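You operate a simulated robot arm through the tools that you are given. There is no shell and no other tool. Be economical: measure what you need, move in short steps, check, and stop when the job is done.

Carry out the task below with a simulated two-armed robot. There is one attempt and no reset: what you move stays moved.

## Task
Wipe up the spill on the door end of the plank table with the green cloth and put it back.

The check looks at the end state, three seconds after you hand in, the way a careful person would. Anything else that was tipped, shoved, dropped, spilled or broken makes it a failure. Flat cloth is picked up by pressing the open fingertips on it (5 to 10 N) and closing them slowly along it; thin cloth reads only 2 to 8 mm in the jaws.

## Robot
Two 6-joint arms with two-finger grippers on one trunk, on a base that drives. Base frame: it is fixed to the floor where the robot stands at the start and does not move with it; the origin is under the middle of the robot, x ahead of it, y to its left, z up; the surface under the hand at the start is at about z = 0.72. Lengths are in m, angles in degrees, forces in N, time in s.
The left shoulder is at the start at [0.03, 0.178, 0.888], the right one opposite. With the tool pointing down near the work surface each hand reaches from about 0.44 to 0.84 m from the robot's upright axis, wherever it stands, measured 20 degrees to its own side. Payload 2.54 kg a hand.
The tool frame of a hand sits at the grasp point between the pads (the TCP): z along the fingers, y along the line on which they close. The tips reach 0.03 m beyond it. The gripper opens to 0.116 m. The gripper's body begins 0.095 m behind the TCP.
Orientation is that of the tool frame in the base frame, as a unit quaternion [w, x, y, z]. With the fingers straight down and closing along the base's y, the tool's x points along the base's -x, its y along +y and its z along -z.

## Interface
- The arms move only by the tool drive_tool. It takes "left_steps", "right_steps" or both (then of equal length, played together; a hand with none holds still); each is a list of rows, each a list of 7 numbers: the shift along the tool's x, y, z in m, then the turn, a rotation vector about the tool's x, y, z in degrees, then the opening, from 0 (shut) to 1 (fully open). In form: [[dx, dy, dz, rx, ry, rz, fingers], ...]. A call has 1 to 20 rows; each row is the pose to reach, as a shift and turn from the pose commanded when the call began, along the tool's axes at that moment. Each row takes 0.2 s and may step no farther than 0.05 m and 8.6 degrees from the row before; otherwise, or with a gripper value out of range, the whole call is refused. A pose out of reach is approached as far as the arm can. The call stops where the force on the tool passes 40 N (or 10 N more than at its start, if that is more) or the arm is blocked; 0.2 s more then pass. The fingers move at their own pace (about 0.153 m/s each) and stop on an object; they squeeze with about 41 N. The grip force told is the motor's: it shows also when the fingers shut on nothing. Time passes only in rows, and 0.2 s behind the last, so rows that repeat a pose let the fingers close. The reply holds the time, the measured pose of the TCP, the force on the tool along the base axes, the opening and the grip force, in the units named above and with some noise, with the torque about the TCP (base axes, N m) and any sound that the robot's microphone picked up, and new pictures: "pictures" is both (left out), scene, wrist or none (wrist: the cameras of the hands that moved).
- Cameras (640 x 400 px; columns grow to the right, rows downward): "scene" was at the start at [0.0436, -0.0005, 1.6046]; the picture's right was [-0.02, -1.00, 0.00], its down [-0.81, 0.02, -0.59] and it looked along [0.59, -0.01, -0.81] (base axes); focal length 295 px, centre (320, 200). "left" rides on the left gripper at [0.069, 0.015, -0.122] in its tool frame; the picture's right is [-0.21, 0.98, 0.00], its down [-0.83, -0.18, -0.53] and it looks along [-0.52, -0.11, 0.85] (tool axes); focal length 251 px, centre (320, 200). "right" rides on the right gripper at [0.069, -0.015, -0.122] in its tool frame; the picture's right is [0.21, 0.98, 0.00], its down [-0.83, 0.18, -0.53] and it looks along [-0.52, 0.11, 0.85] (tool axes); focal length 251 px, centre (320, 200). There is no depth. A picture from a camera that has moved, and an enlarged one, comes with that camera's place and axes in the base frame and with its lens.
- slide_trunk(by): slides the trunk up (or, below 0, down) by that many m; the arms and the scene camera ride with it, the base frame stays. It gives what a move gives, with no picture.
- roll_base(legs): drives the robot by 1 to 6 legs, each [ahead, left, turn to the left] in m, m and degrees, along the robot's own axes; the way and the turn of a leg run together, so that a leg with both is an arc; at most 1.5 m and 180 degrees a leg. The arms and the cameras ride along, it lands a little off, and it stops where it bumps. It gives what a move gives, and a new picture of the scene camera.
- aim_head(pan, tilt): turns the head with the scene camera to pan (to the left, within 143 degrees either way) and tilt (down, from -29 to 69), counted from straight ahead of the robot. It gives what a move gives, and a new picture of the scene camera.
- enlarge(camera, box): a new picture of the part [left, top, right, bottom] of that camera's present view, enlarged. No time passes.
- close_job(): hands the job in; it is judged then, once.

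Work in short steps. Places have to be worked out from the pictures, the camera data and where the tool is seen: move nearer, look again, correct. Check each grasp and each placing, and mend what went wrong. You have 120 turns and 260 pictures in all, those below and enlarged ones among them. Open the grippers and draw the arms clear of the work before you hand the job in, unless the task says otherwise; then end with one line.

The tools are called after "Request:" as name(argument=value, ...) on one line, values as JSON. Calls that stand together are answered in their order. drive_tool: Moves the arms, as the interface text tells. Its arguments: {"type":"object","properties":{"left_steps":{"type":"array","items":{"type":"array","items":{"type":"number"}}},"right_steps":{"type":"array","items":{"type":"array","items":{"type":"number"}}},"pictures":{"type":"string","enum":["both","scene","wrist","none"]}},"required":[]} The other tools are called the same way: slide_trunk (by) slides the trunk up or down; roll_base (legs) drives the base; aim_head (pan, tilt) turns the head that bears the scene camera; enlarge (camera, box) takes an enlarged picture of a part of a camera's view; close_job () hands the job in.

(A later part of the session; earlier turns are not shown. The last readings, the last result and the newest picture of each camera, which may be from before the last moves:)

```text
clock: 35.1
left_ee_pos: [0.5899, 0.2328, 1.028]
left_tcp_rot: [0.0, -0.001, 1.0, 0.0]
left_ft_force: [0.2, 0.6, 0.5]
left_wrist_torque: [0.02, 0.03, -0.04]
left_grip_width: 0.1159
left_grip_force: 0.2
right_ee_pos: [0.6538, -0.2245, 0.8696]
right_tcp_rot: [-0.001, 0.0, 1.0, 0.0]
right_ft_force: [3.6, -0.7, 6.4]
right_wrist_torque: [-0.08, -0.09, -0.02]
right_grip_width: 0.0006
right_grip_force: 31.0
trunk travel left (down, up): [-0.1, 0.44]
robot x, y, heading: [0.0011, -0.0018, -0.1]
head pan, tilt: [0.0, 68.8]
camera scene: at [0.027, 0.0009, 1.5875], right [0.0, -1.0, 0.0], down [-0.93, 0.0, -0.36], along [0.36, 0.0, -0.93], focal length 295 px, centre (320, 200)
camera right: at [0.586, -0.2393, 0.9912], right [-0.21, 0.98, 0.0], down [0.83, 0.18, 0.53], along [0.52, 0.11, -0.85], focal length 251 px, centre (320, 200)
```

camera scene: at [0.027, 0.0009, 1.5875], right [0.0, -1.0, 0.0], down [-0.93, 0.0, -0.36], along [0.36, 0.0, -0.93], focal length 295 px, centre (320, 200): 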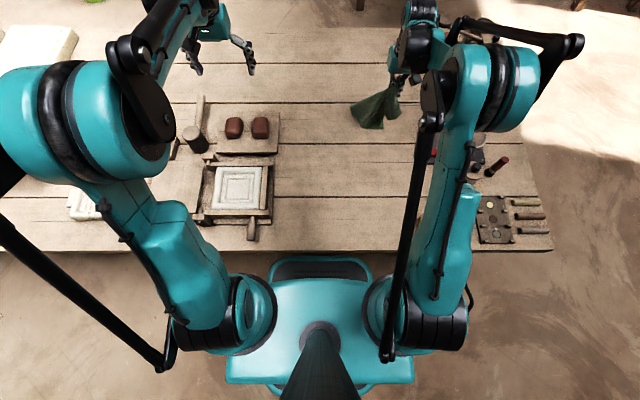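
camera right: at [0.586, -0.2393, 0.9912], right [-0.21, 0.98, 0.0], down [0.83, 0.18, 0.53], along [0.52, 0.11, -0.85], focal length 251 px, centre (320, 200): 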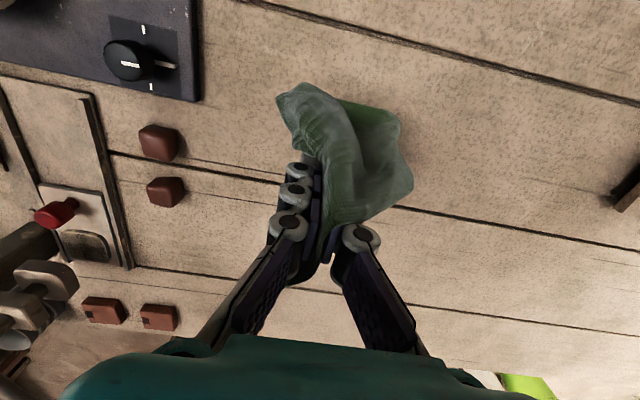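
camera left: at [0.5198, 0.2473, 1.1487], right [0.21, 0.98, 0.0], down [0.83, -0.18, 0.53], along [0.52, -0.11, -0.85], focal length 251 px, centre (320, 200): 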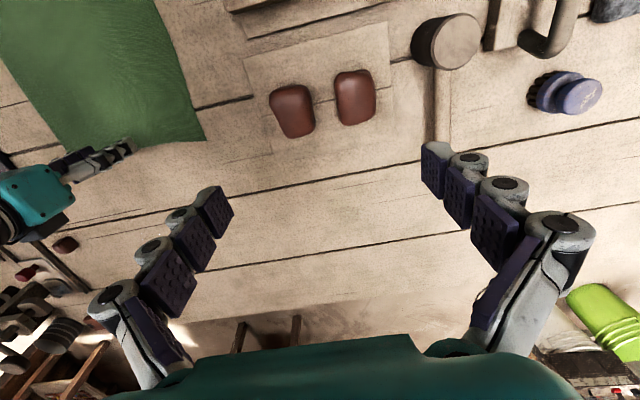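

I move the held cloth back toward its place and to the left so the spill spot comes into view.

Request:
drive_tool(right_steps=[[0.02, 0.04, -0.02, 0, 0, 0, 0], [0.04, 0.08, -0.04, 0, 0, 0, 0], [0.06, 0.12, -0.04, 0, 0, 0, 0], [0.08, 0.15, -0.04, 0, 0, 0, 0], [0.08, 0.15, -0.04, 0, 0, 0, 0]])

Request:
enlarge(camera="right", box=[40, 160, 320, 335])

Request:
enlarge(camera="scene", box=[320, 30, 480, 150])

```text
clock: 36.3
left_ee_pos: [0.589, 0.2333, 1.0284]
left_tcp_rot: [0.0, 0.0, 1.0, 0.001]
left_ft_force: [-0.9, -0.3, 0.3]
left_wrist_torque: [0.01, -0.03, -0.03]
left_grip_width: 0.116
left_grip_force: 0.0
right_ee_pos: [0.5741, -0.074, 0.9109]
right_tcp_rot: [0.0, 0.0, 1.0, -0.001]
right_ft_force: [1.8, -0.9, -1.1]
right_wrist_torque: [0.04, 0.07, 0.03]
right_grip_width: 0.0058
right_grip_force: 33.6
trunk travel left (down, up): [-0.1, 0.44]
robot x, y, heading: [0.0014, 0.0014, 0.1]
head pan, tilt: [0.0, 68.8]
camera scene: at [0.0264, 0.0007, 1.5875], right [0.0, -1.0, 0.0], down [-0.93, 0.0, -0.36], along [0.36, 0.0, -0.93], focal length 295 px, centre (320, 200)
camera right: at [0.5061, -0.0895, 1.0322], right [-0.21, 0.98, 0.0], down [0.83, 0.18, 0.53], along [0.52, 0.11, -0.85], focal length 251 px, centre (320, 200)
```

scene: 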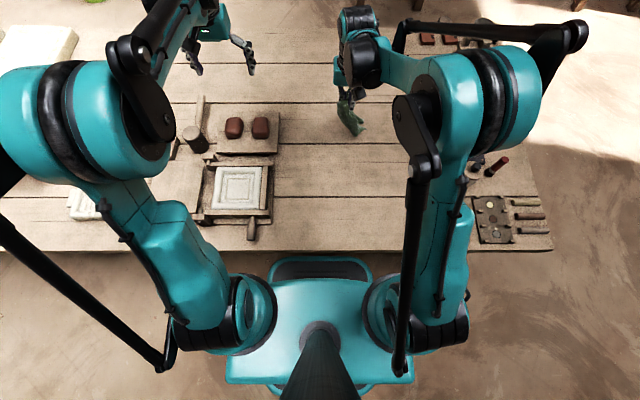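
right: 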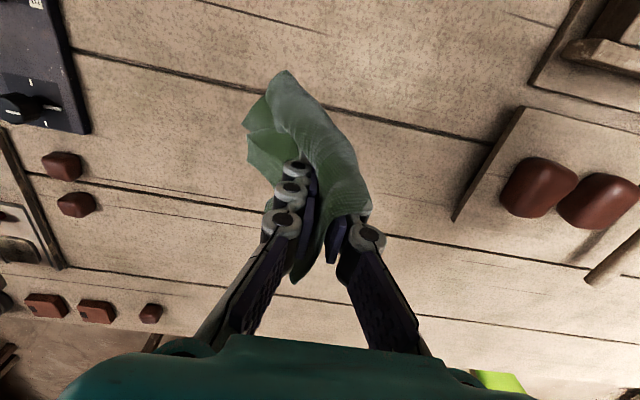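

```text
2.29 times, centred on (180, 248) of right
camera zoom: at [0.5061, -0.0895, 1.0322], right [-0.21, 0.98, 0.0], down [0.83, 0.18, 0.53], along [0.52, 0.11, -0.85], focal length 575 px, centre (640, 91)
```

zoom: 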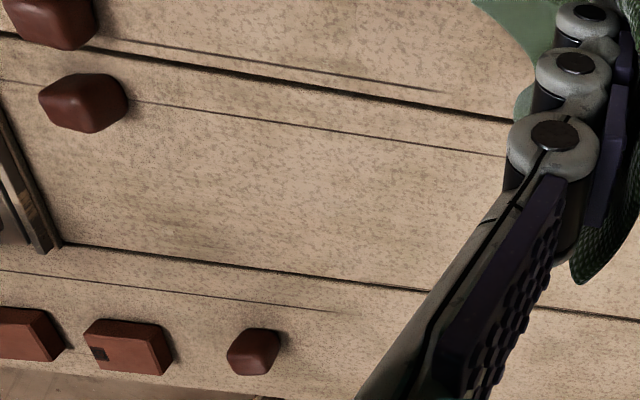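

```text
3.33 times, centred on (400, 90) of scene
camera zoom: at [0.0264, 0.0007, 1.5875], right [0.0, -1.0, 0.0], down [-0.93, 0.0, -0.36], along [0.36, 0.0, -0.93], focal length 983 px, centre (53, 567)
```

zoom: 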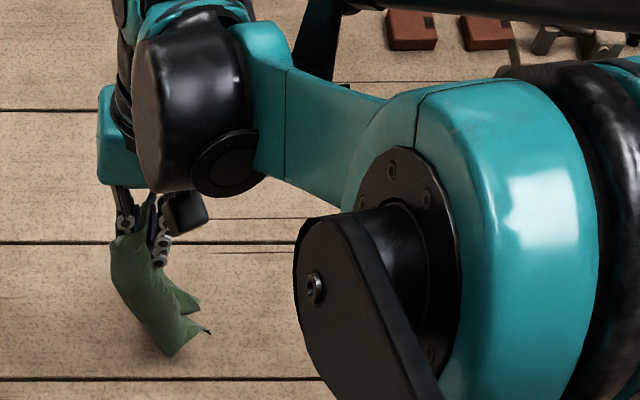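

The spill spot looks clean. Now I return the cloth: raise, move back to x≈0.44, then lower while moving forward so the cloth is laid out trailing behind the grip.

Request:
drive_tool(right_steps=[[0.02, -0.005, -0.03, 0, 0, 0, 0], [0.05, -0.01, -0.05, 0, 0, 0, 0], [0.08, -0.015, -0.05, 0, 0, 0, 0], [0.11, -0.021, -0.05, 0, 0, 0, 0], [0.13, -0.021, -0.05, 0, 0, 0, 0], [0.13, -0.021, -0.02, 0, 0, 0, 0], [0.13, -0.021, 0.01, 0, 0, 0, 0], [0.13, -0.021, 0.01, 0, 0, 0, 0]])

```text
clock: 38.1
left_ee_pos: [0.589, 0.2331, 1.0285]
left_tcp_rot: [0.0, 0.0, 1.0, 0.0]
left_ft_force: [-1.4, 0.3, -0.6]
left_wrist_torque: [0.0, 0.03, -0.02]
left_grip_width: 0.116
left_grip_force: 0.0
right_ee_pos: [0.4428, -0.0949, 0.9]
right_tcp_rot: [0.0, 0.0, 1.0, 0.0]
right_ft_force: [-0.2, -0.1, -2.4]
right_wrist_torque: [-0.02, -0.01, -0.01]
right_grip_width: 0.0025
right_grip_force: 28.9
trunk travel left (down, up): [-0.1, 0.44]
robot x, y, heading: [0.0003, -0.0002, -0.3]
head pan, tilt: [0.0, 68.8]
camera scene: at [0.026, 0.0009, 1.5875], right [0.0, -1.0, 0.0], down [-0.93, 0.0, -0.36], along [0.36, 0.0, -0.93], focal length 295 px, centre (320, 200)
camera right: at [0.3744, -0.1105, 1.022], right [-0.21, 0.98, 0.0], down [0.83, 0.18, 0.53], along [0.52, 0.11, -0.85], focal length 251 px, centre (320, 200)
```

scene: 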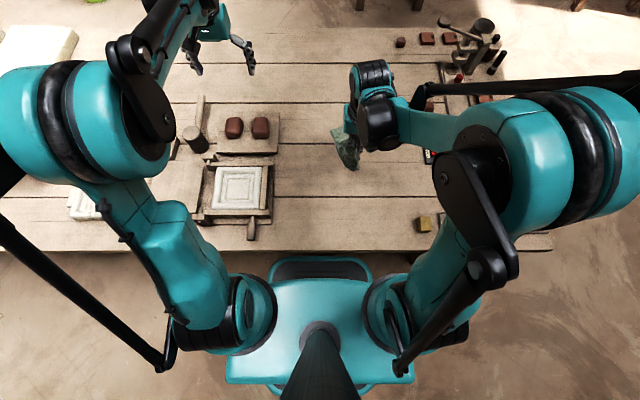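
right: 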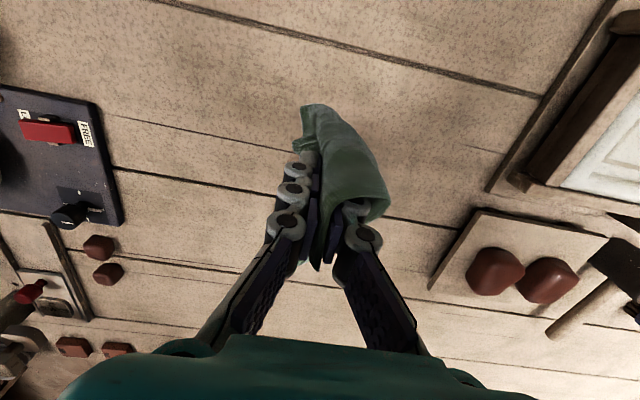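

Now lower diagonally forward to lay it out, ending near x≈0.56.

Request:
drive_tool(right_steps=[[0, 0, 0.03, 0, 0, 0, 0], [0, 0, 0.06, 0, 0, 0, 0], [-0.02, 0, 0.08, 0, 0, 0, 0], [-0.04, 0, 0.1, 0, 0, 0, 0], [-0.06, 0, 0.115, 0, 0, 0, 0], [-0.08, 0, 0.13, 0, 0, 0, 0], [-0.1, 0, 0.14, 0, 0, 0, 0], [-0.12, 0, 0.144, 0, 0, 0, 0], [-0.12, 0, 0.144, 0, 0, 0, 0]])

```text
clock: 40.1
left_ee_pos: [0.5883, 0.2324, 1.0272]
left_tcp_rot: [0.001, 0.0, 1.0, 0.001]
left_ft_force: [-0.1, -0.4, 1.0]
left_wrist_torque: [0.01, 0.01, 0.0]
left_grip_width: 0.116
left_grip_force: 0.1
right_ee_pos: [0.5632, -0.0953, 0.7567]
right_tcp_rot: [0.0, -0.001, 1.0, 0.001]
right_ft_force: [0.4, -1.9, 6.4]
right_wrist_torque: [0.17, 0.11, 0.0]
right_grip_width: 0.0017
right_grip_force: 35.6
trunk travel left (down, up): [-0.1, 0.44]
robot x, y, heading: [0.0006, -0.0017, -0.1]
head pan, tilt: [0.0, 68.8]
camera scene: at [0.0258, 0.0009, 1.5875], right [0.0, -1.0, 0.0], down [-0.93, 0.0, -0.36], along [0.36, 0.0, -0.93], focal length 295 px, centre (320, 200)
camera right: at [0.4941, -0.1105, 0.8789], right [-0.21, 0.98, 0.0], down [0.83, 0.18, 0.53], along [0.52, 0.11, -0.85], focal length 251 px, centre (320, 200)
```

scene: 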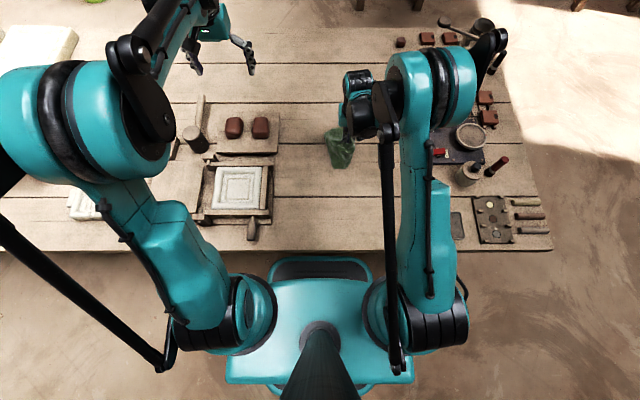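
right: 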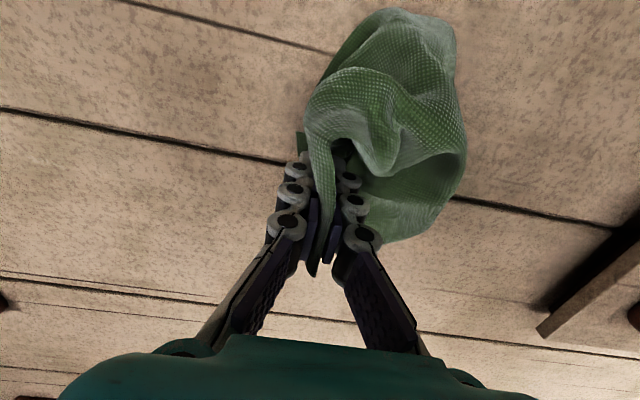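

It lies as a crumpled bundle in its place. I release, lift straight up and back away to look at it.

Request:
drive_tool(right_steps=[[0, 0, 0.004, 0, 0, 0, 0], [0, 0, 0.004, 0, 0, 0, 0.15], [0, 0, 0.0, 0, 0, 0, 0.3], [0, 0, -0.03, 0, 0, 0, 0.3], [0, 0, -0.07, 0, 0, 0, 0.3], [0, -0.02, -0.11, 0, 0, 0, 0.5], [0.03, -0.03, -0.15, 0, 0, 0, 0.5], [0.06, -0.04, -0.18, 0, 0, 0, 0.5], [0.06, -0.04, -0.18, 0, 0, 0, 0.5]])

Request:
enlarge(camera="right", box=[180, 20, 500, 220])

```text
refused: row 7 steps farther than a row can; nothing moved
```

```text
2.00 times, centred on (340, 120) of right
camera zoom: at [0.4941, -0.1105, 0.8789], right [-0.21, 0.98, 0.0], down [0.83, 0.18, 0.53], along [0.52, 0.11, -0.85], focal length 503 px, centre (280, 360)
```

zoom: 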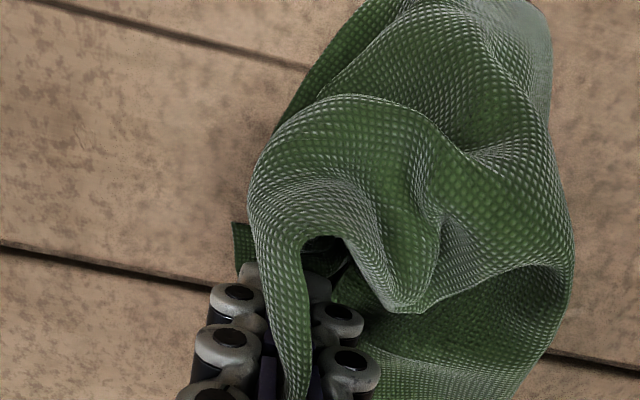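

Step too large; same plan with smaller steps.

Request:
drive_tool(right_steps=[[0, 0, 0.004, 0, 0, 0, 0], [0, 0, 0.004, 0, 0, 0, 0.15], [0, 0, 0.0, 0, 0, 0, 0.3], [0, 0, -0.03, 0, 0, 0, 0.3], [0, 0, -0.07, 0, 0, 0, 0.3], [0, -0.01, -0.1, 0, 0, 0, 0.5], [0.03, -0.02, -0.13, 0, 0, 0, 0.5], [0.06, -0.03, -0.15, 0, 0, 0, 0.5], [0.06, -0.03, -0.18, 0, 0, 0, 0.5], [0.06, -0.03, -0.18, 0, 0, 0, 0.5]])

Request:
enlarge(camera="right", box=[180, 60, 500, 260])

Request:
enlarge(camera="scene", box=[280, 90, 440, 210])

```text
clock: 42.3
left_ee_pos: [0.5881, 0.2325, 1.0277]
left_tcp_rot: [0.001, 0.001, 1.0, 0.0]
left_ft_force: [0.5, 0.7, -0.1]
left_wrist_torque: [0.02, 0.0, -0.04]
left_grip_width: 0.116
left_grip_force: 0.0
right_ee_pos: [0.505, -0.1246, 0.937]
right_tcp_rot: [0.0, -0.001, 1.0, 0.0]
right_ft_force: [0.5, -0.1, -0.4]
right_wrist_torque: [0.01, -0.02, 0.02]
right_grip_width: 0.058
right_grip_force: 0.1
trunk travel left (down, up): [-0.1, 0.44]
robot x, y, heading: [0.0038, -0.0019, 0.1]
head pan, tilt: [0.0, 68.8]
camera scene: at [0.0264, 0.0008, 1.5875], right [0.0, -1.0, 0.0], down [-0.93, 0.0, -0.36], along [0.36, 0.0, -0.93], focal length 295 px, centre (320, 200)
camera right: at [0.4372, -0.1404, 1.0579], right [-0.21, 0.98, 0.0], down [0.83, 0.18, 0.53], along [0.52, 0.11, -0.85], focal length 251 px, centre (320, 200)
```

scene: 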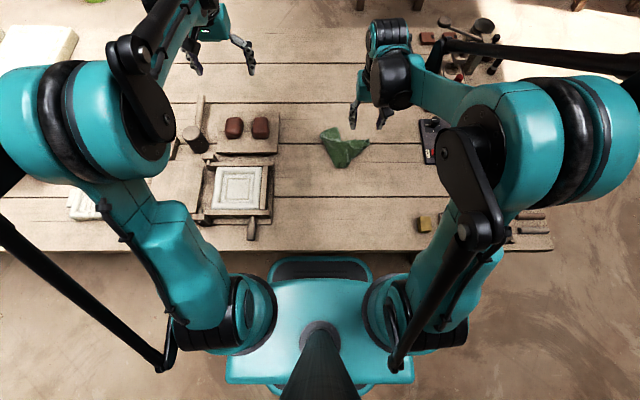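
right: 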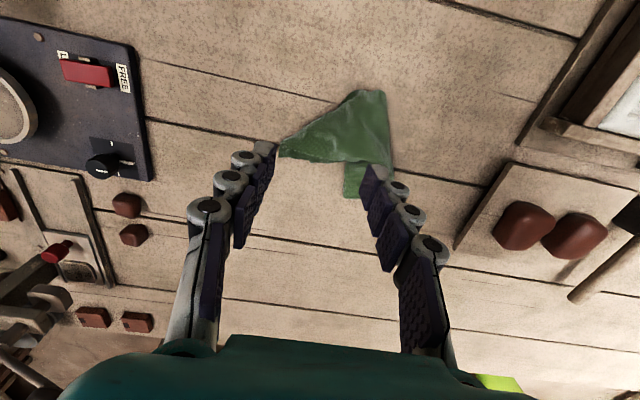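

```text
2.00 times, centred on (340, 160) of right
camera zoom: at [0.4372, -0.1404, 1.0579], right [-0.21, 0.98, 0.0], down [0.83, 0.18, 0.53], along [0.52, 0.11, -0.85], focal length 503 px, centre (280, 280)
```

zoom: 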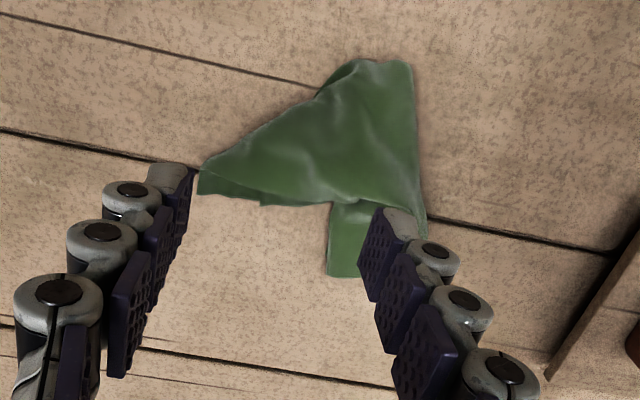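

```text
3.33 times, centred on (360, 150) of scene
camera zoom: at [0.0264, 0.0008, 1.5875], right [0.0, -1.0, 0.0], down [-0.93, 0.0, -0.36], along [0.36, 0.0, -0.93], focal length 983 px, centre (187, 367)
```

zoom: 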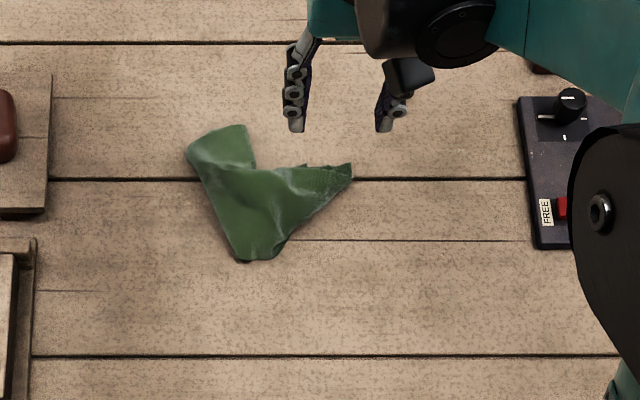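

The cloth is folded into a ~15 cm pile. I'll spread it with both hands: bring the right hand (turned 90°) near the right tip and the left hand near the far-left flap, for a close view.

Request:
drive_tool(right_steps=[[-0.007, -0.01, 0.0, 0, 0, -8.2, 0.5], [-0.014, -0.02, 0.0, 0, 0, -16.4, 0.5], [-0.021, -0.03, 0.0, 0, 0, -24.6, 0.5], [-0.028, -0.035, 0.01, 0, 0, -32.8, 0.5], [-0.035, -0.035, 0.02, 0, 0, -41, 0.5], [-0.042, -0.035, 0.03, 0, 0, -49.2, 0.5], [-0.049, -0.035, 0.04, 0, 0, -57.4, 0.5], [-0.056, -0.035, 0.05, 0, 0, -65.6, 0.5], [-0.063, -0.035, 0.06, 0, 0, -73.8, 0.5], [-0.07, -0.035, 0.07, 0, 0, -82, 0.5], [-0.07, -0.035, 0.08, 0, 0, -90, 0.5], [-0.07, -0.035, 0.08, 0, 0, -90, 0.5]], left_steps=[[-0.002, -0.02, 0.01, 0, 0, 0, 0.7], [-0.004, -0.04, 0.02, 0, 0, 0, 0.5], [-0.006, -0.06, 0.03, 0, 0, 0, 0.5], [-0.008, -0.08, 0.04, 0, 0, 0, 0.5], [-0.01, -0.1, 0.05, 0, 0, 0, 0.5], [-0.012, -0.12, 0.06, 0, 0, 0, 0.5], [-0.014, -0.14, 0.08, 0, 0, 0, 0.5], [-0.016, -0.16, 0.1, 0, 0, 0, 0.5], [-0.018, -0.18, 0.12, 0, 0, 0, 0.5], [-0.02, -0.2, 0.13, 0, 0, 0, 0.5], [-0.022, -0.22, 0.14, 0, 0, 0, 0.5], [-0.022, -0.23, 0.14, 0, 0, 0, 0.5]])

```text
clock: 44.9
left_ee_pos: [0.6113, 0.0018, 0.8872]
left_tcp_rot: [-0.001, 0.0, 1.0, 0.0]
left_ft_force: [0.0, -0.6, 0.0]
left_wrist_torque: [-0.01, 0.02, 0.01]
left_grip_width: 0.0578
left_grip_force: 0.2
right_ee_pos: [0.5739, -0.1601, 0.8557]
right_tcp_rot: [0.0, 0.708, -0.706, -0.001]
right_ft_force: [-0.1, 0.7, -0.7]
right_wrist_torque: [0.0, -0.03, -0.04]
right_grip_width: 0.0581
right_grip_force: 0.0
trunk travel left (down, up): [-0.1, 0.44]
robot x, y, heading: [0.0013, 0.0013, 0.1]
head pan, tilt: [0.0, 68.8]
camera scene: at [0.026, 0.0007, 1.5876], right [0.0, -1.0, 0.0], down [-0.93, 0.0, -0.36], along [0.36, 0.0, -0.93], focal length 295 px, centre (320, 200)
camera right: at [0.59, -0.2293, 0.9772], right [-0.98, -0.22, 0.0], down [-0.18, 0.83, 0.53], along [-0.12, 0.52, -0.85], focal length 251 px, centre (320, 200)
camera left: at [0.5428, 0.0166, 1.0088], right [0.21, 0.98, 0.0], down [0.83, -0.18, 0.53], along [0.52, -0.11, -0.85], focal length 251 px, centre (320, 200)
```

scene: 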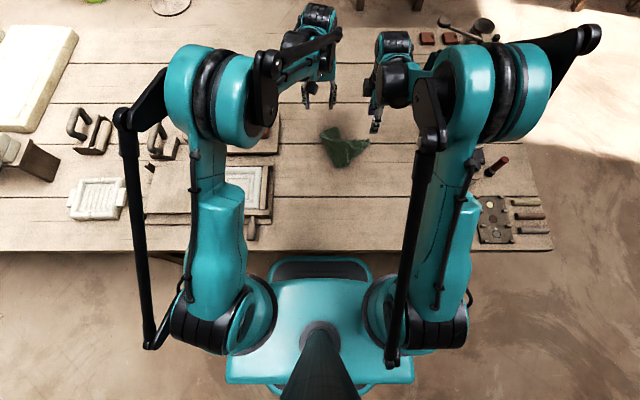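
right: 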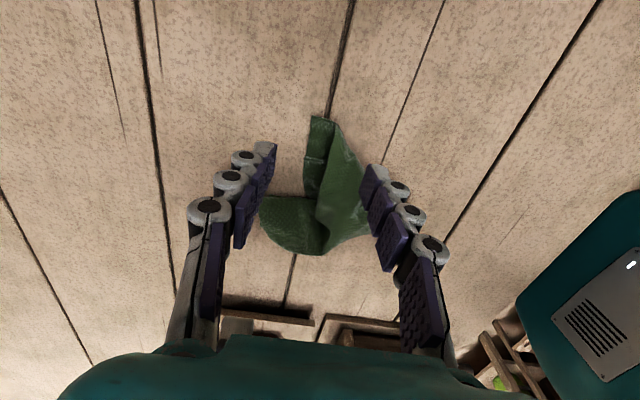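
left: 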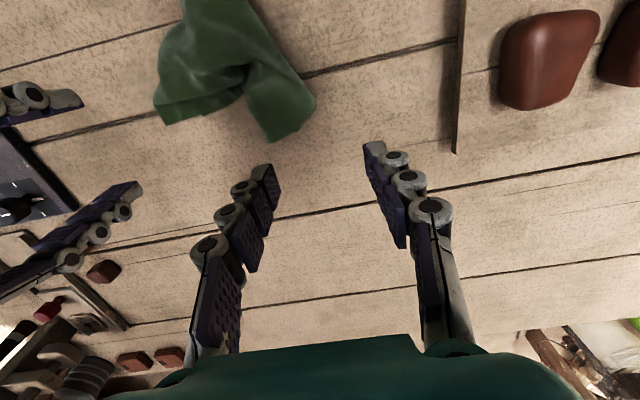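

Request:
enlarge(camera="right", box=[220, 90, 420, 280])

Request:
enlarge(camera="left", box=[120, 0, 360, 150])

```text
2.11 times, centred on (320, 185) of right
camera zoom: at [0.59, -0.2293, 0.9772], right [-0.98, -0.22, 0.0], down [-0.18, 0.83, 0.53], along [-0.12, 0.52, -0.85], focal length 529 px, centre (320, 232)
```

zoom: 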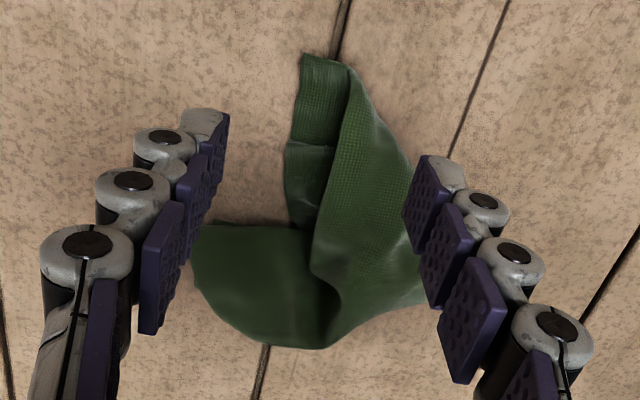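

```text
2.67 times, centred on (240, 75) of left
camera zoom: at [0.5428, 0.0166, 1.0088], right [0.21, 0.98, 0.0], down [0.83, -0.18, 0.53], along [0.52, -0.11, -0.85], focal length 670 px, centre (533, 533)
```

zoom: 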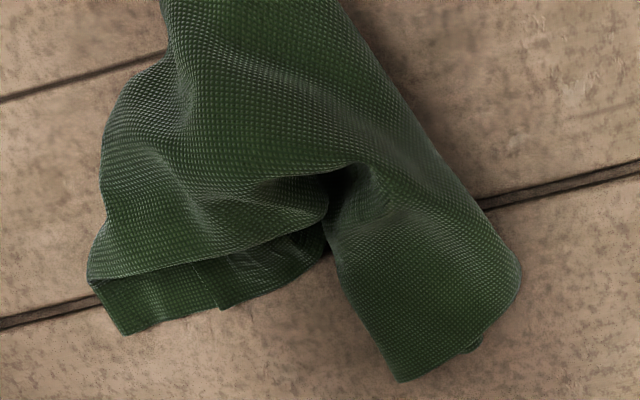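

I read two free corners: C1 at about (0.585, −0.17) (right tip, lower layer) and C2 at about (0.628, −0.06). First the right hand takes C1: descend near its far edge with a narrow opening.

Request:
drive_tool(right_steps=[[-0.003, -0.016, 0.03, 0, 0, 0, 0.28], [-0.003, -0.016, 0.06, 0, 0, 0, 0.28], [-0.003, -0.016, 0.08, 0, 0, 0, 0.28], [-0.003, -0.016, 0.08, 0, 0, 0, 0.28]], left_steps=[[0, 0.02, -0.02, 0, 0, 0, 0.5], [0, 0.05, -0.02, 0, 0, 0, 0.5], [0, 0.05, -0.02, 0, 0, 0, 0.5], [0, 0.05, -0.02, 0, 0, 0, 0.5]], pictures="wrist")

Request:
enlarge(camera="right", box=[200, 60, 440, 240])

```text
clock: 45.9
left_ee_pos: [0.612, 0.0524, 0.909]
left_tcp_rot: [0.0, 0.0, 1.0, 0.0]
left_ft_force: [-0.2, 0.0, -0.4]
left_wrist_torque: [0.01, 0.02, -0.03]
left_grip_width: 0.058
left_grip_force: 0.0
right_ee_pos: [0.5923, -0.1564, 0.7759]
right_tcp_rot: [0.001, -0.707, 0.707, 0.0]
right_ft_force: [-0.1, -1.4, -0.7]
right_wrist_torque: [-0.03, -0.01, -0.04]
right_grip_width: 0.0325
right_grip_force: 0.1
trunk travel left (down, up): [-0.1, 0.44]
robot x, y, heading: [-0.0009, 0.0015, -0.1]
head pan, tilt: [0.0, 68.8]
camera right: at [0.6067, -0.2258, 0.8977], right [-0.98, -0.21, 0.0], down [-0.18, 0.83, 0.53], along [-0.11, 0.52, -0.85], focal length 251 px, centre (320, 200)
camera left: at [0.543, 0.0675, 1.0297], right [0.21, 0.98, 0.0], down [0.83, -0.18, 0.53], along [0.52, -0.11, -0.85], focal length 251 px, centre (320, 200)
```

right: 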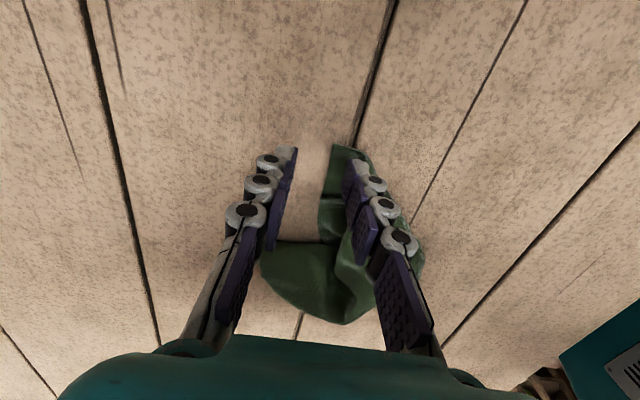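
left: 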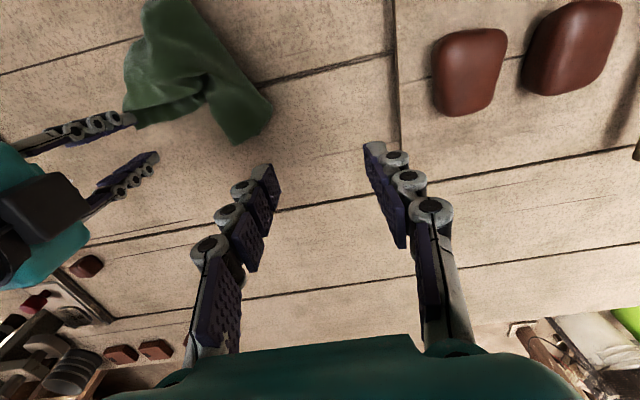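

```text
2.22 times, centred on (320, 150) of right
camera zoom: at [0.6067, -0.2258, 0.8977], right [-0.98, -0.21, 0.0], down [-0.18, 0.83, 0.53], along [-0.11, 0.52, -0.85], focal length 559 px, centre (320, 311)
```

zoom: 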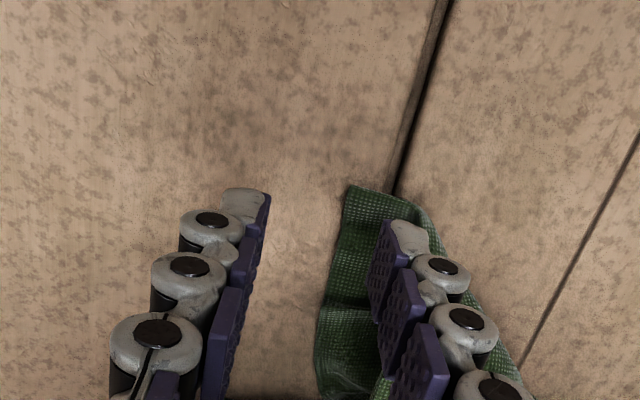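

Well aligned on the corner strip. Descend to contact.

Request:
drive_tool(right_steps=[[0, 0, 0.015, 0, 0, 0, 0.28], [0, 0, 0.022, 0, 0, 0, 0.28], [0, 0, 0.025, 0, 0, 0, 0.28], [0, 0, 0.0265, 0, 0, 0, 0.28], [0, 0, 0.0265, 0, 0, 0, 0.28]], pictures="none")

```text
clock: 47.1
left_ee_pos: [0.6111, 0.0535, 0.9097]
left_tcp_rot: [0.001, 0.0, 1.0, 0.0]
left_ft_force: [0.2, -0.2, 0.2]
left_wrist_torque: [0.01, -0.01, -0.04]
left_grip_width: 0.058
left_grip_force: 0.1
right_ee_pos: [0.5879, -0.1563, 0.7508]
right_tcp_rot: [0.0, -0.707, 0.707, 0.0]
right_ft_force: [-2.6, -1.2, 12.1]
right_wrist_torque: [0.0, 0.34, 0.04]
right_grip_width: 0.0346
right_grip_force: 0.8
trunk travel left (down, up): [-0.1, 0.44]
robot x, y, heading: [0.0008, -0.0013, 0.1]
head pan, tilt: [0.0, 68.8]
```

12 N press; close slowly.

Request:
drive_tool(right_steps=[[0, 0, 0, 0, 0, 0, 0.22], [0, 0, 0, 0, 0, 0, 0.16], [0, 0, 0, 0, 0, 0, 0.1], [0, 0, 0, 0, 0, 0, 0.05], [0, 0, 0, 0, 0, 0, 0], [0, 0, 0, 0, 0, 0, 0]], pictures="wrist")

Request:
enlarge(camera="right", box=[200, 60, 440, 240])

```text
clock: 48.5
left_ee_pos: [0.612, 0.0535, 0.9093]
left_tcp_rot: [0.0, 0.0, 1.0, -0.001]
left_ft_force: [0.0, 0.7, -0.4]
left_wrist_torque: [-0.02, 0.0, -0.03]
left_grip_width: 0.058
left_grip_force: 0.1
right_ee_pos: [0.59, -0.1579, 0.7505]
right_tcp_rot: [0.0, -0.707, 0.707, -0.001]
right_ft_force: [-0.1, 0.4, -0.3]
right_wrist_torque: [0.01, 0.03, 0.0]
right_grip_width: 0.0
right_grip_force: 28.9
trunk travel left (down, up): [-0.1, 0.44]
robot x, y, heading: [0.0028, -0.0027, -0.1]
head pan, tilt: [0.0, 68.8]
camera right: at [0.6055, -0.2266, 0.8713], right [-0.98, -0.21, 0.0], down [-0.18, 0.83, 0.53], along [-0.11, 0.52, -0.85], focal length 251 px, centre (320, 200)
```

right: 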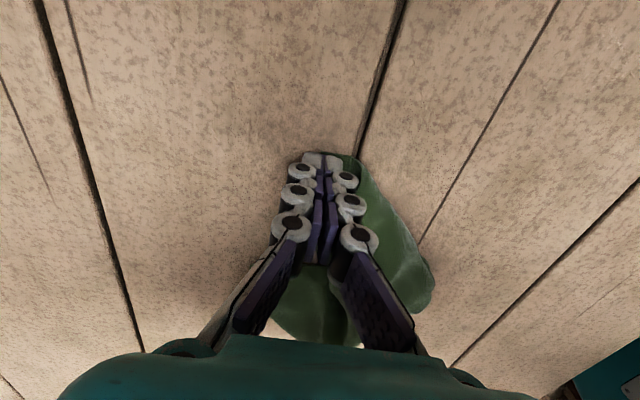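

```text
2.22 times, centred on (320, 150) of right
camera zoom: at [0.6055, -0.2266, 0.8713], right [-0.98, -0.21, 0.0], down [-0.18, 0.83, 0.53], along [-0.11, 0.52, -0.85], focal length 559 px, centre (320, 311)
```

zoom: 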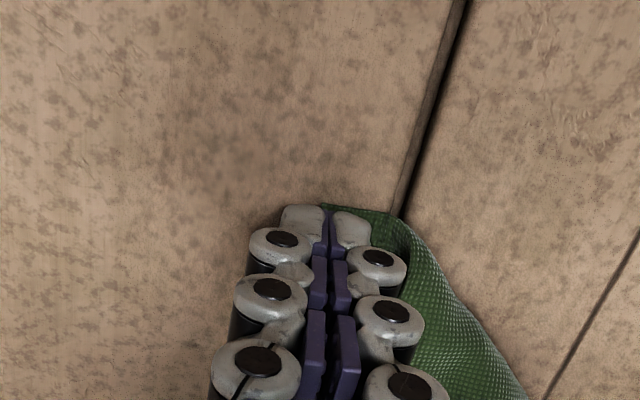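

Nothing was gripped (0 mm). I lift, turn back 90° so both fingers land on the strip (closing along y), around (0.58, −0.147).

Request:
drive_tool(right_steps=[[0, 0, -0.001, 0, 0, 0, 0.1], [0, 0, -0.03, 0, 0, 0, 0.25], [-0.003, 0.002, -0.04, 0, 0, 8.2, 0.28], [-0.006, 0.004, -0.04, 0, 0, 16.4, 0.28], [-0.01, 0.007, -0.04, 0, 0, 24.6, 0.28], [-0.01, 0.007, -0.04, 0, 0, 32.8, 0.28], [-0.01, 0.007, -0.04, 0, 0, 41, 0.28], [-0.01, 0.007, -0.04, 0, 0, 49.2, 0.28], [-0.01, 0.007, -0.04, 0, 0, 57.4, 0.28], [-0.01, 0.007, -0.04, 0, 0, 65.6, 0.28], [-0.01, 0.007, -0.04, 0, 0, 73.8, 0.28], [-0.01, 0.007, -0.04, 0, 0, 82, 0.28], [-0.01, 0.007, -0.04, 0, 0, 90, 0.28], [-0.01, 0.007, -0.04, 0, 0, 90, 0.28]])

Request:
enlarge(camera="right", box=[220, 60, 460, 240])

Request:
enlarge(camera="left", box=[80, 0, 320, 180])

```text
clock: 51.5
left_ee_pos: [0.6123, 0.0542, 0.9085]
left_tcp_rot: [0.0, 0.0, 1.0, 0.001]
left_ft_force: [0.0, -0.1, 0.2]
left_wrist_torque: [0.0, 0.01, -0.03]
left_grip_width: 0.0579
left_grip_force: 0.1
right_ee_pos: [0.5833, -0.1475, 0.7885]
right_tcp_rot: [0.0, 0.001, 1.0, 0.0]
right_ft_force: [-0.2, 0.8, 0.6]
right_wrist_torque: [-0.01, -0.04, 0.02]
right_grip_width: 0.0323
right_grip_force: 0.1
trunk travel left (down, up): [-0.1, 0.44]
robot x, y, heading: [-0.0006, 0.0007, -0.2]
head pan, tilt: [0.0, 68.8]
camera scene: at [0.0263, 0.0009, 1.5875], right [0.0, -1.0, 0.0], down [-0.93, 0.0, -0.36], along [0.36, 0.0, -0.93], focal length 295 px, centre (320, 200)
camera right: at [0.5147, -0.1627, 0.9107], right [-0.21, 0.98, 0.0], down [0.83, 0.18, 0.53], along [0.52, 0.11, -0.85], focal length 251 px, centre (320, 200)
```

scene: 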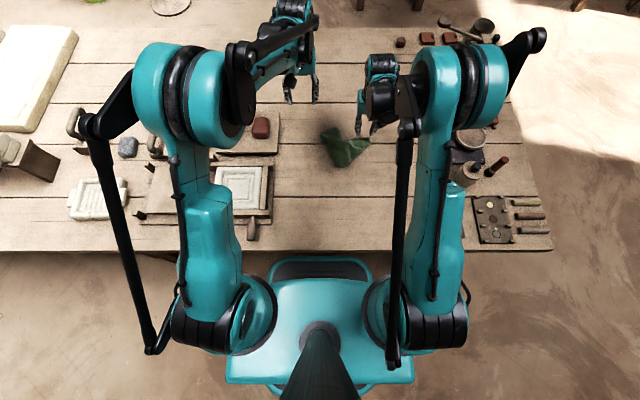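
right: 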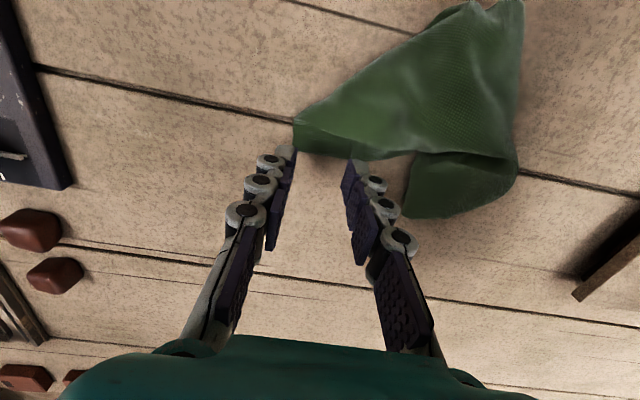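

```text
2.22 times, centred on (340, 150) of right
camera zoom: at [0.5147, -0.1627, 0.9107], right [-0.21, 0.98, 0.0], down [0.83, 0.18, 0.53], along [0.52, 0.11, -0.85], focal length 559 px, centre (276, 311)
```

zoom: 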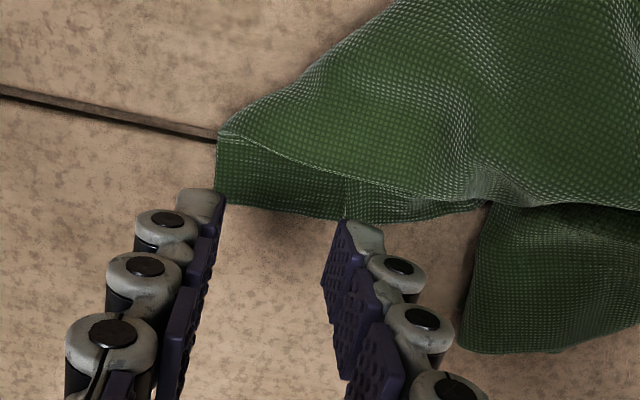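

```text
2.22 times, centred on (200, 90) of left
camera zoom: at [0.5432, 0.0672, 1.0296], right [0.21, 0.98, 0.0], down [0.83, -0.18, 0.53], along [0.52, -0.11, -0.85], focal length 559 px, centre (587, 444)
```

zoom: 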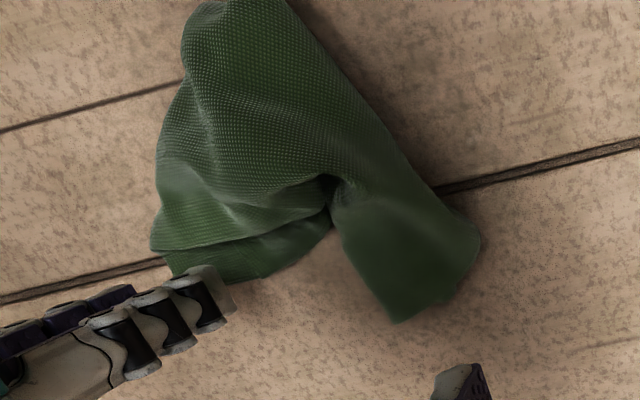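

Now the tips will land on the strip by C1; I shift 8 mm left, descend, press and close slowly.

Request:
drive_tool(right_steps=[[0, 0.008, 0.015, 0, 0, 0, 0.28], [0, 0.008, 0.03, 0, 0, 0, 0.28], [0, 0.008, 0.036, 0, 0, 0, 0.28], [0, 0.008, 0.038, 0, 0, 0, 0.28], [0, 0.008, 0.0393, 0, 0, 0, 0.28], [0, 0.008, 0.0393, 0, 0, 0, 0.28]], pictures="none")

```text
clock: 52.9
left_ee_pos: [0.6104, 0.0527, 0.9087]
left_tcp_rot: [0.001, 0.0, 1.0, 0.0]
left_ft_force: [0.1, -0.4, 1.3]
left_wrist_torque: [0.03, 0.0, 0.01]
left_grip_width: 0.0581
left_grip_force: 0.1
right_ee_pos: [0.582, -0.1376, 0.7508]
right_tcp_rot: [0.001, 0.0, 1.0, 0.001]
right_ft_force: [4.6, -0.3, 22.1]
right_wrist_torque: [-0.09, -0.05, 0.01]
right_grip_width: 0.0342
right_grip_force: 0.9
trunk travel left (down, up): [-0.1, 0.44]
robot x, y, heading: [-0.0017, 0.0024, 0.1]
head pan, tilt: [0.0, 68.8]
```

Request:
drive_tool(right_steps=[[0, 0, -0.0006, 0, 0, 0, 0.22], [0, 0, -0.0006, 0, 0, 0, 0.17], [0, 0, -0.0006, 0, 0, 0, 0.12], [0, 0, -0.0006, 0, 0, 0, 0.06], [0, 0, -0.0006, 0, 0, 0, 0], [0, 0, -0.0006, 0, 0, 0, 0]], pictures="wrist")

```text
clock: 54.3
left_ee_pos: [0.612, 0.0536, 0.907]
left_tcp_rot: [0.0, 0.001, 1.0, 0.0]
left_ft_force: [0.2, 0.3, -0.4]
left_wrist_torque: [-0.02, -0.02, -0.01]
left_grip_width: 0.0581
left_grip_force: 0.1
right_ee_pos: [0.5819, -0.1399, 0.7497]
right_tcp_rot: [-0.001, -0.001, 1.0, 0.0]
right_ft_force: [0.4, 0.9, -2.2]
right_wrist_torque: [0.08, 0.01, 0.01]
right_grip_width: 0.0048
right_grip_force: 39.2
trunk travel left (down, up): [-0.1, 0.44]
robot x, y, heading: [0.0009, -0.0016, 0.0]
head pan, tilt: [0.0, 68.8]
camera right: at [0.5143, -0.1549, 0.8716], right [-0.21, 0.98, 0.0], down [0.83, 0.18, 0.53], along [0.52, 0.11, -0.85], focal length 251 px, centre (320, 200)
```

right: 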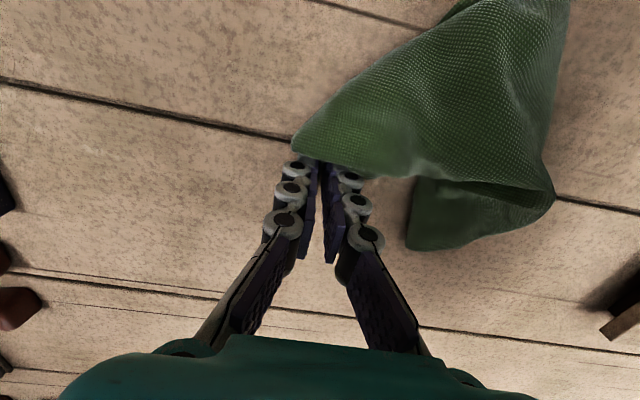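

Gripped (4.8 mm). I pull C1 toward −y, slightly lifted.

Request:
drive_tool(right_steps=[[0, 0, -0.012, 0, 0, 0, 0], [0, -0.02, -0.015, 0, 0, 0, 0], [0, -0.04, -0.015, 0, 0, 0, 0], [0, -0.06, -0.015, 0, 0, 0, 0], [0, -0.06, -0.015, 0, 0, 0, 0]])

Request:
enlarge(camera="left", box=[40, 0, 320, 180])

```text
clock: 55.5
left_ee_pos: [0.6108, 0.0534, 0.9079]
left_tcp_rot: [0.0, 0.0, 1.0, 0.0]
left_ft_force: [-0.4, 0.6, 0.2]
left_wrist_torque: [-0.01, 0.01, -0.01]
left_grip_width: 0.0583
left_grip_force: 0.0
right_ee_pos: [0.5822, -0.1995, 0.7664]
right_tcp_rot: [0.0, 0.0, 1.0, 0.0]
right_ft_force: [1.0, 0.1, -2.6]
right_wrist_torque: [-0.01, 0.01, -0.01]
right_grip_width: 0.0048
right_grip_force: 34.1
trunk travel left (down, up): [-0.1, 0.44]
robot x, y, heading: [-0.0014, -0.0017, 0.2]
head pan, tilt: [0.0, 68.8]
camera scene: at [0.0262, 0.0011, 1.5875], right [0.0, -1.0, 0.0], down [-0.93, 0.0, -0.36], along [0.36, 0.0, -0.93], focal length 295 px, centre (320, 200)
camera right: at [0.5135, -0.2154, 0.8875], right [-0.21, 0.98, 0.0], down [0.83, 0.18, 0.53], along [0.52, 0.11, -0.85], focal length 251 px, centre (320, 200)
```

scene: 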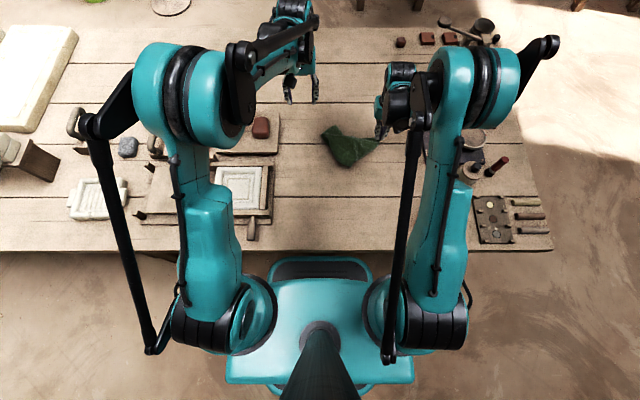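
right: 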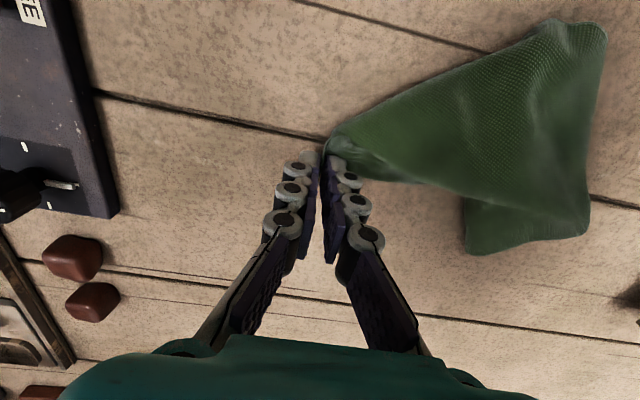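

```text
2.22 times, centred on (180, 90) of left
camera zoom: at [0.5432, 0.0674, 1.0296], right [0.21, 0.98, 0.0], down [0.83, -0.18, 0.53], along [0.52, -0.11, -0.85], focal length 559 px, centre (631, 444)
```

zoom: 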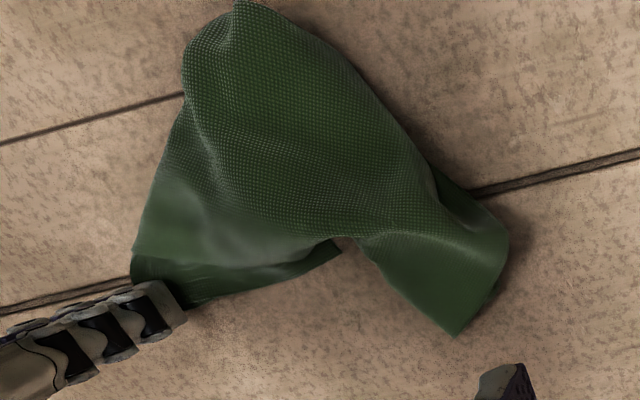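

The cloth is opening nicely. C2 corner is at about (0.637, −0.057). The left hand comes over (0.611, −0.052) with a narrow opening.

Request:
drive_tool(left_steps=[[0, -0.03, 0.01, 0, 0, 0, 0.3], [0, -0.06, 0.03, 0, 0, 0, 0.2], [0, -0.09, 0.06, 0, 0, 0, 0.2], [0, -0.105, 0.09, 0, 0, 0, 0.2], [0, -0.105, 0.118, 0, 0, 0, 0.2], [0, -0.105, 0.118, 0, 0, 0, 0.2]], pictures="wrist")

Request:
enlarge(camera="left", box=[200, 40, 440, 220])

```text
clock: 56.9
left_ee_pos: [0.6128, -0.051, 0.7896]
left_tcp_rot: [0.0, 0.0, 1.0, 0.0]
left_ft_force: [1.0, 0.4, -0.4]
left_wrist_torque: [-0.03, 0.0, -0.01]
left_grip_width: 0.0235
left_grip_force: 0.1
right_ee_pos: [0.5802, -0.1996, 0.7661]
right_tcp_rot: [0.0, -0.001, 1.0, 0.0]
right_ft_force: [-0.9, 0.6, 1.7]
right_wrist_torque: [-0.05, -0.02, 0.0]
right_grip_width: 0.0049
right_grip_force: 30.5
trunk travel left (down, up): [-0.1, 0.44]
robot x, y, heading: [0.0047, 0.0006, 0.0]
head pan, tilt: [0.0, 68.8]
camera left: at [0.5434, -0.0371, 0.9102], right [0.21, 0.98, 0.0], down [0.83, -0.18, 0.53], along [0.52, -0.11, -0.85], focal length 251 px, centre (320, 200)
```

left: 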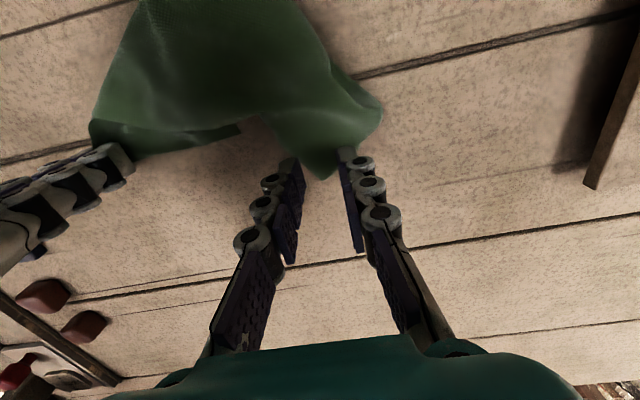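

```text
2.22 times, centred on (320, 130) of left
camera zoom: at [0.5434, -0.0371, 0.9102], right [0.21, 0.98, 0.0], down [0.83, -0.18, 0.53], along [0.52, -0.11, -0.85], focal length 559 px, centre (320, 356)
```

zoom: 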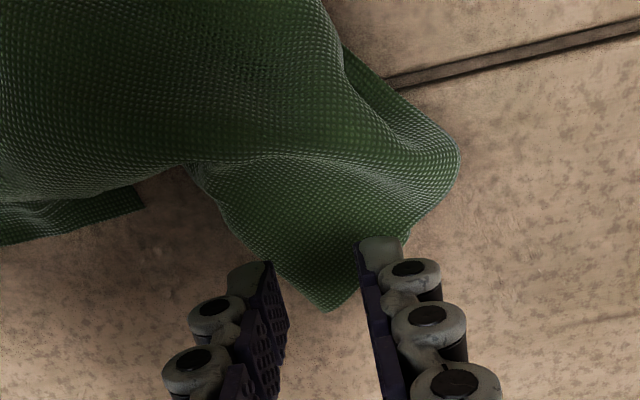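

Good alignment. Descend and press.

Request:
drive_tool(left_steps=[[-0.004, 0, 0.015, 0, 0, 0, 0.2], [-0.004, 0, 0.03, 0, 0, 0, 0.2], [-0.004, 0, 0.037, 0, 0, 0, 0.2], [-0.004, 0, 0.039, 0, 0, 0, 0.2], [-0.004, 0, 0.04, 0, 0, 0, 0.2], [-0.004, 0, 0.04, 0, 0, 0, 0.2]], pictures="none")

```text
clock: 58.3
left_ee_pos: [0.6126, -0.052, 0.7503]
left_tcp_rot: [0.001, 0.0, 1.0, 0.0]
left_ft_force: [0.5, 1.2, 23.4]
left_wrist_torque: [0.09, 0.07, -0.05]
left_grip_width: 0.0234
left_grip_force: 0.0
right_ee_pos: [0.5804, -0.1994, 0.7676]
right_tcp_rot: [0.001, 0.0, 1.0, 0.0]
right_ft_force: [-0.2, 0.7, -1.1]
right_wrist_torque: [-0.04, 0.03, -0.04]
right_grip_width: 0.0047
right_grip_force: 31.3
trunk travel left (down, up): [-0.1, 0.44]
robot x, y, heading: [-0.0021, 0.006, -0.0]
head pan, tilt: [0.0, 68.8]
```

Request:
drive_tool(left_steps=[[0, 0, -0.0005, 0, 0, 0, 0.16], [0, 0, -0.0005, 0, 0, 0, 0.11], [0, 0, -0.0005, 0, 0, 0, 0.06], [0, 0, -0.0005, 0, 0, 0, 0], [0, 0, -0.0005, 0, 0, 0, 0], [0, 0, -0.0005, 0, 0, 0, 0]], pictures="wrist")

```text
clock: 59.7
left_ee_pos: [0.6154, -0.0526, 0.7499]
left_tcp_rot: [0.0, -0.001, 1.0, 0.0]
left_ft_force: [1.4, 1.2, 7.0]
left_wrist_torque: [0.0, -0.08, -0.02]
left_grip_width: 0.0007
left_grip_force: 26.6
right_ee_pos: [0.5816, -0.1995, 0.766]
right_tcp_rot: [0.0, 0.0, 1.0, -0.001]
right_ft_force: [-0.1, -0.4, -3.1]
right_wrist_torque: [-0.01, 0.0, 0.0]
right_grip_width: 0.0017
right_grip_force: 29.0
trunk travel left (down, up): [-0.1, 0.44]
robot x, y, heading: [-0.0008, -0.0016, -0.1]
head pan, tilt: [0.0, 68.8]
camera left: at [0.5459, -0.038, 0.8712], right [0.21, 0.98, 0.0], down [0.83, -0.18, 0.53], along [0.52, -0.11, -0.85], focal length 251 px, centre (320, 200)
```

left: 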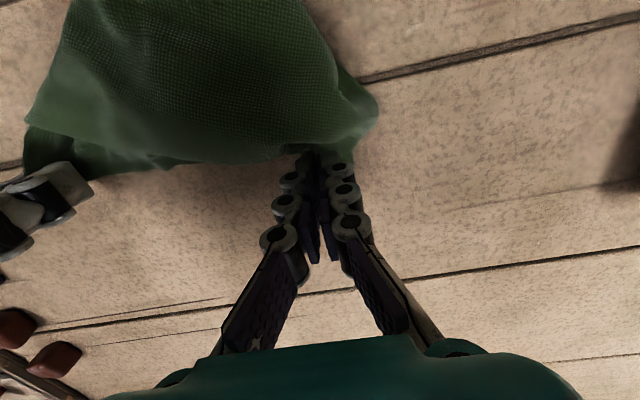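

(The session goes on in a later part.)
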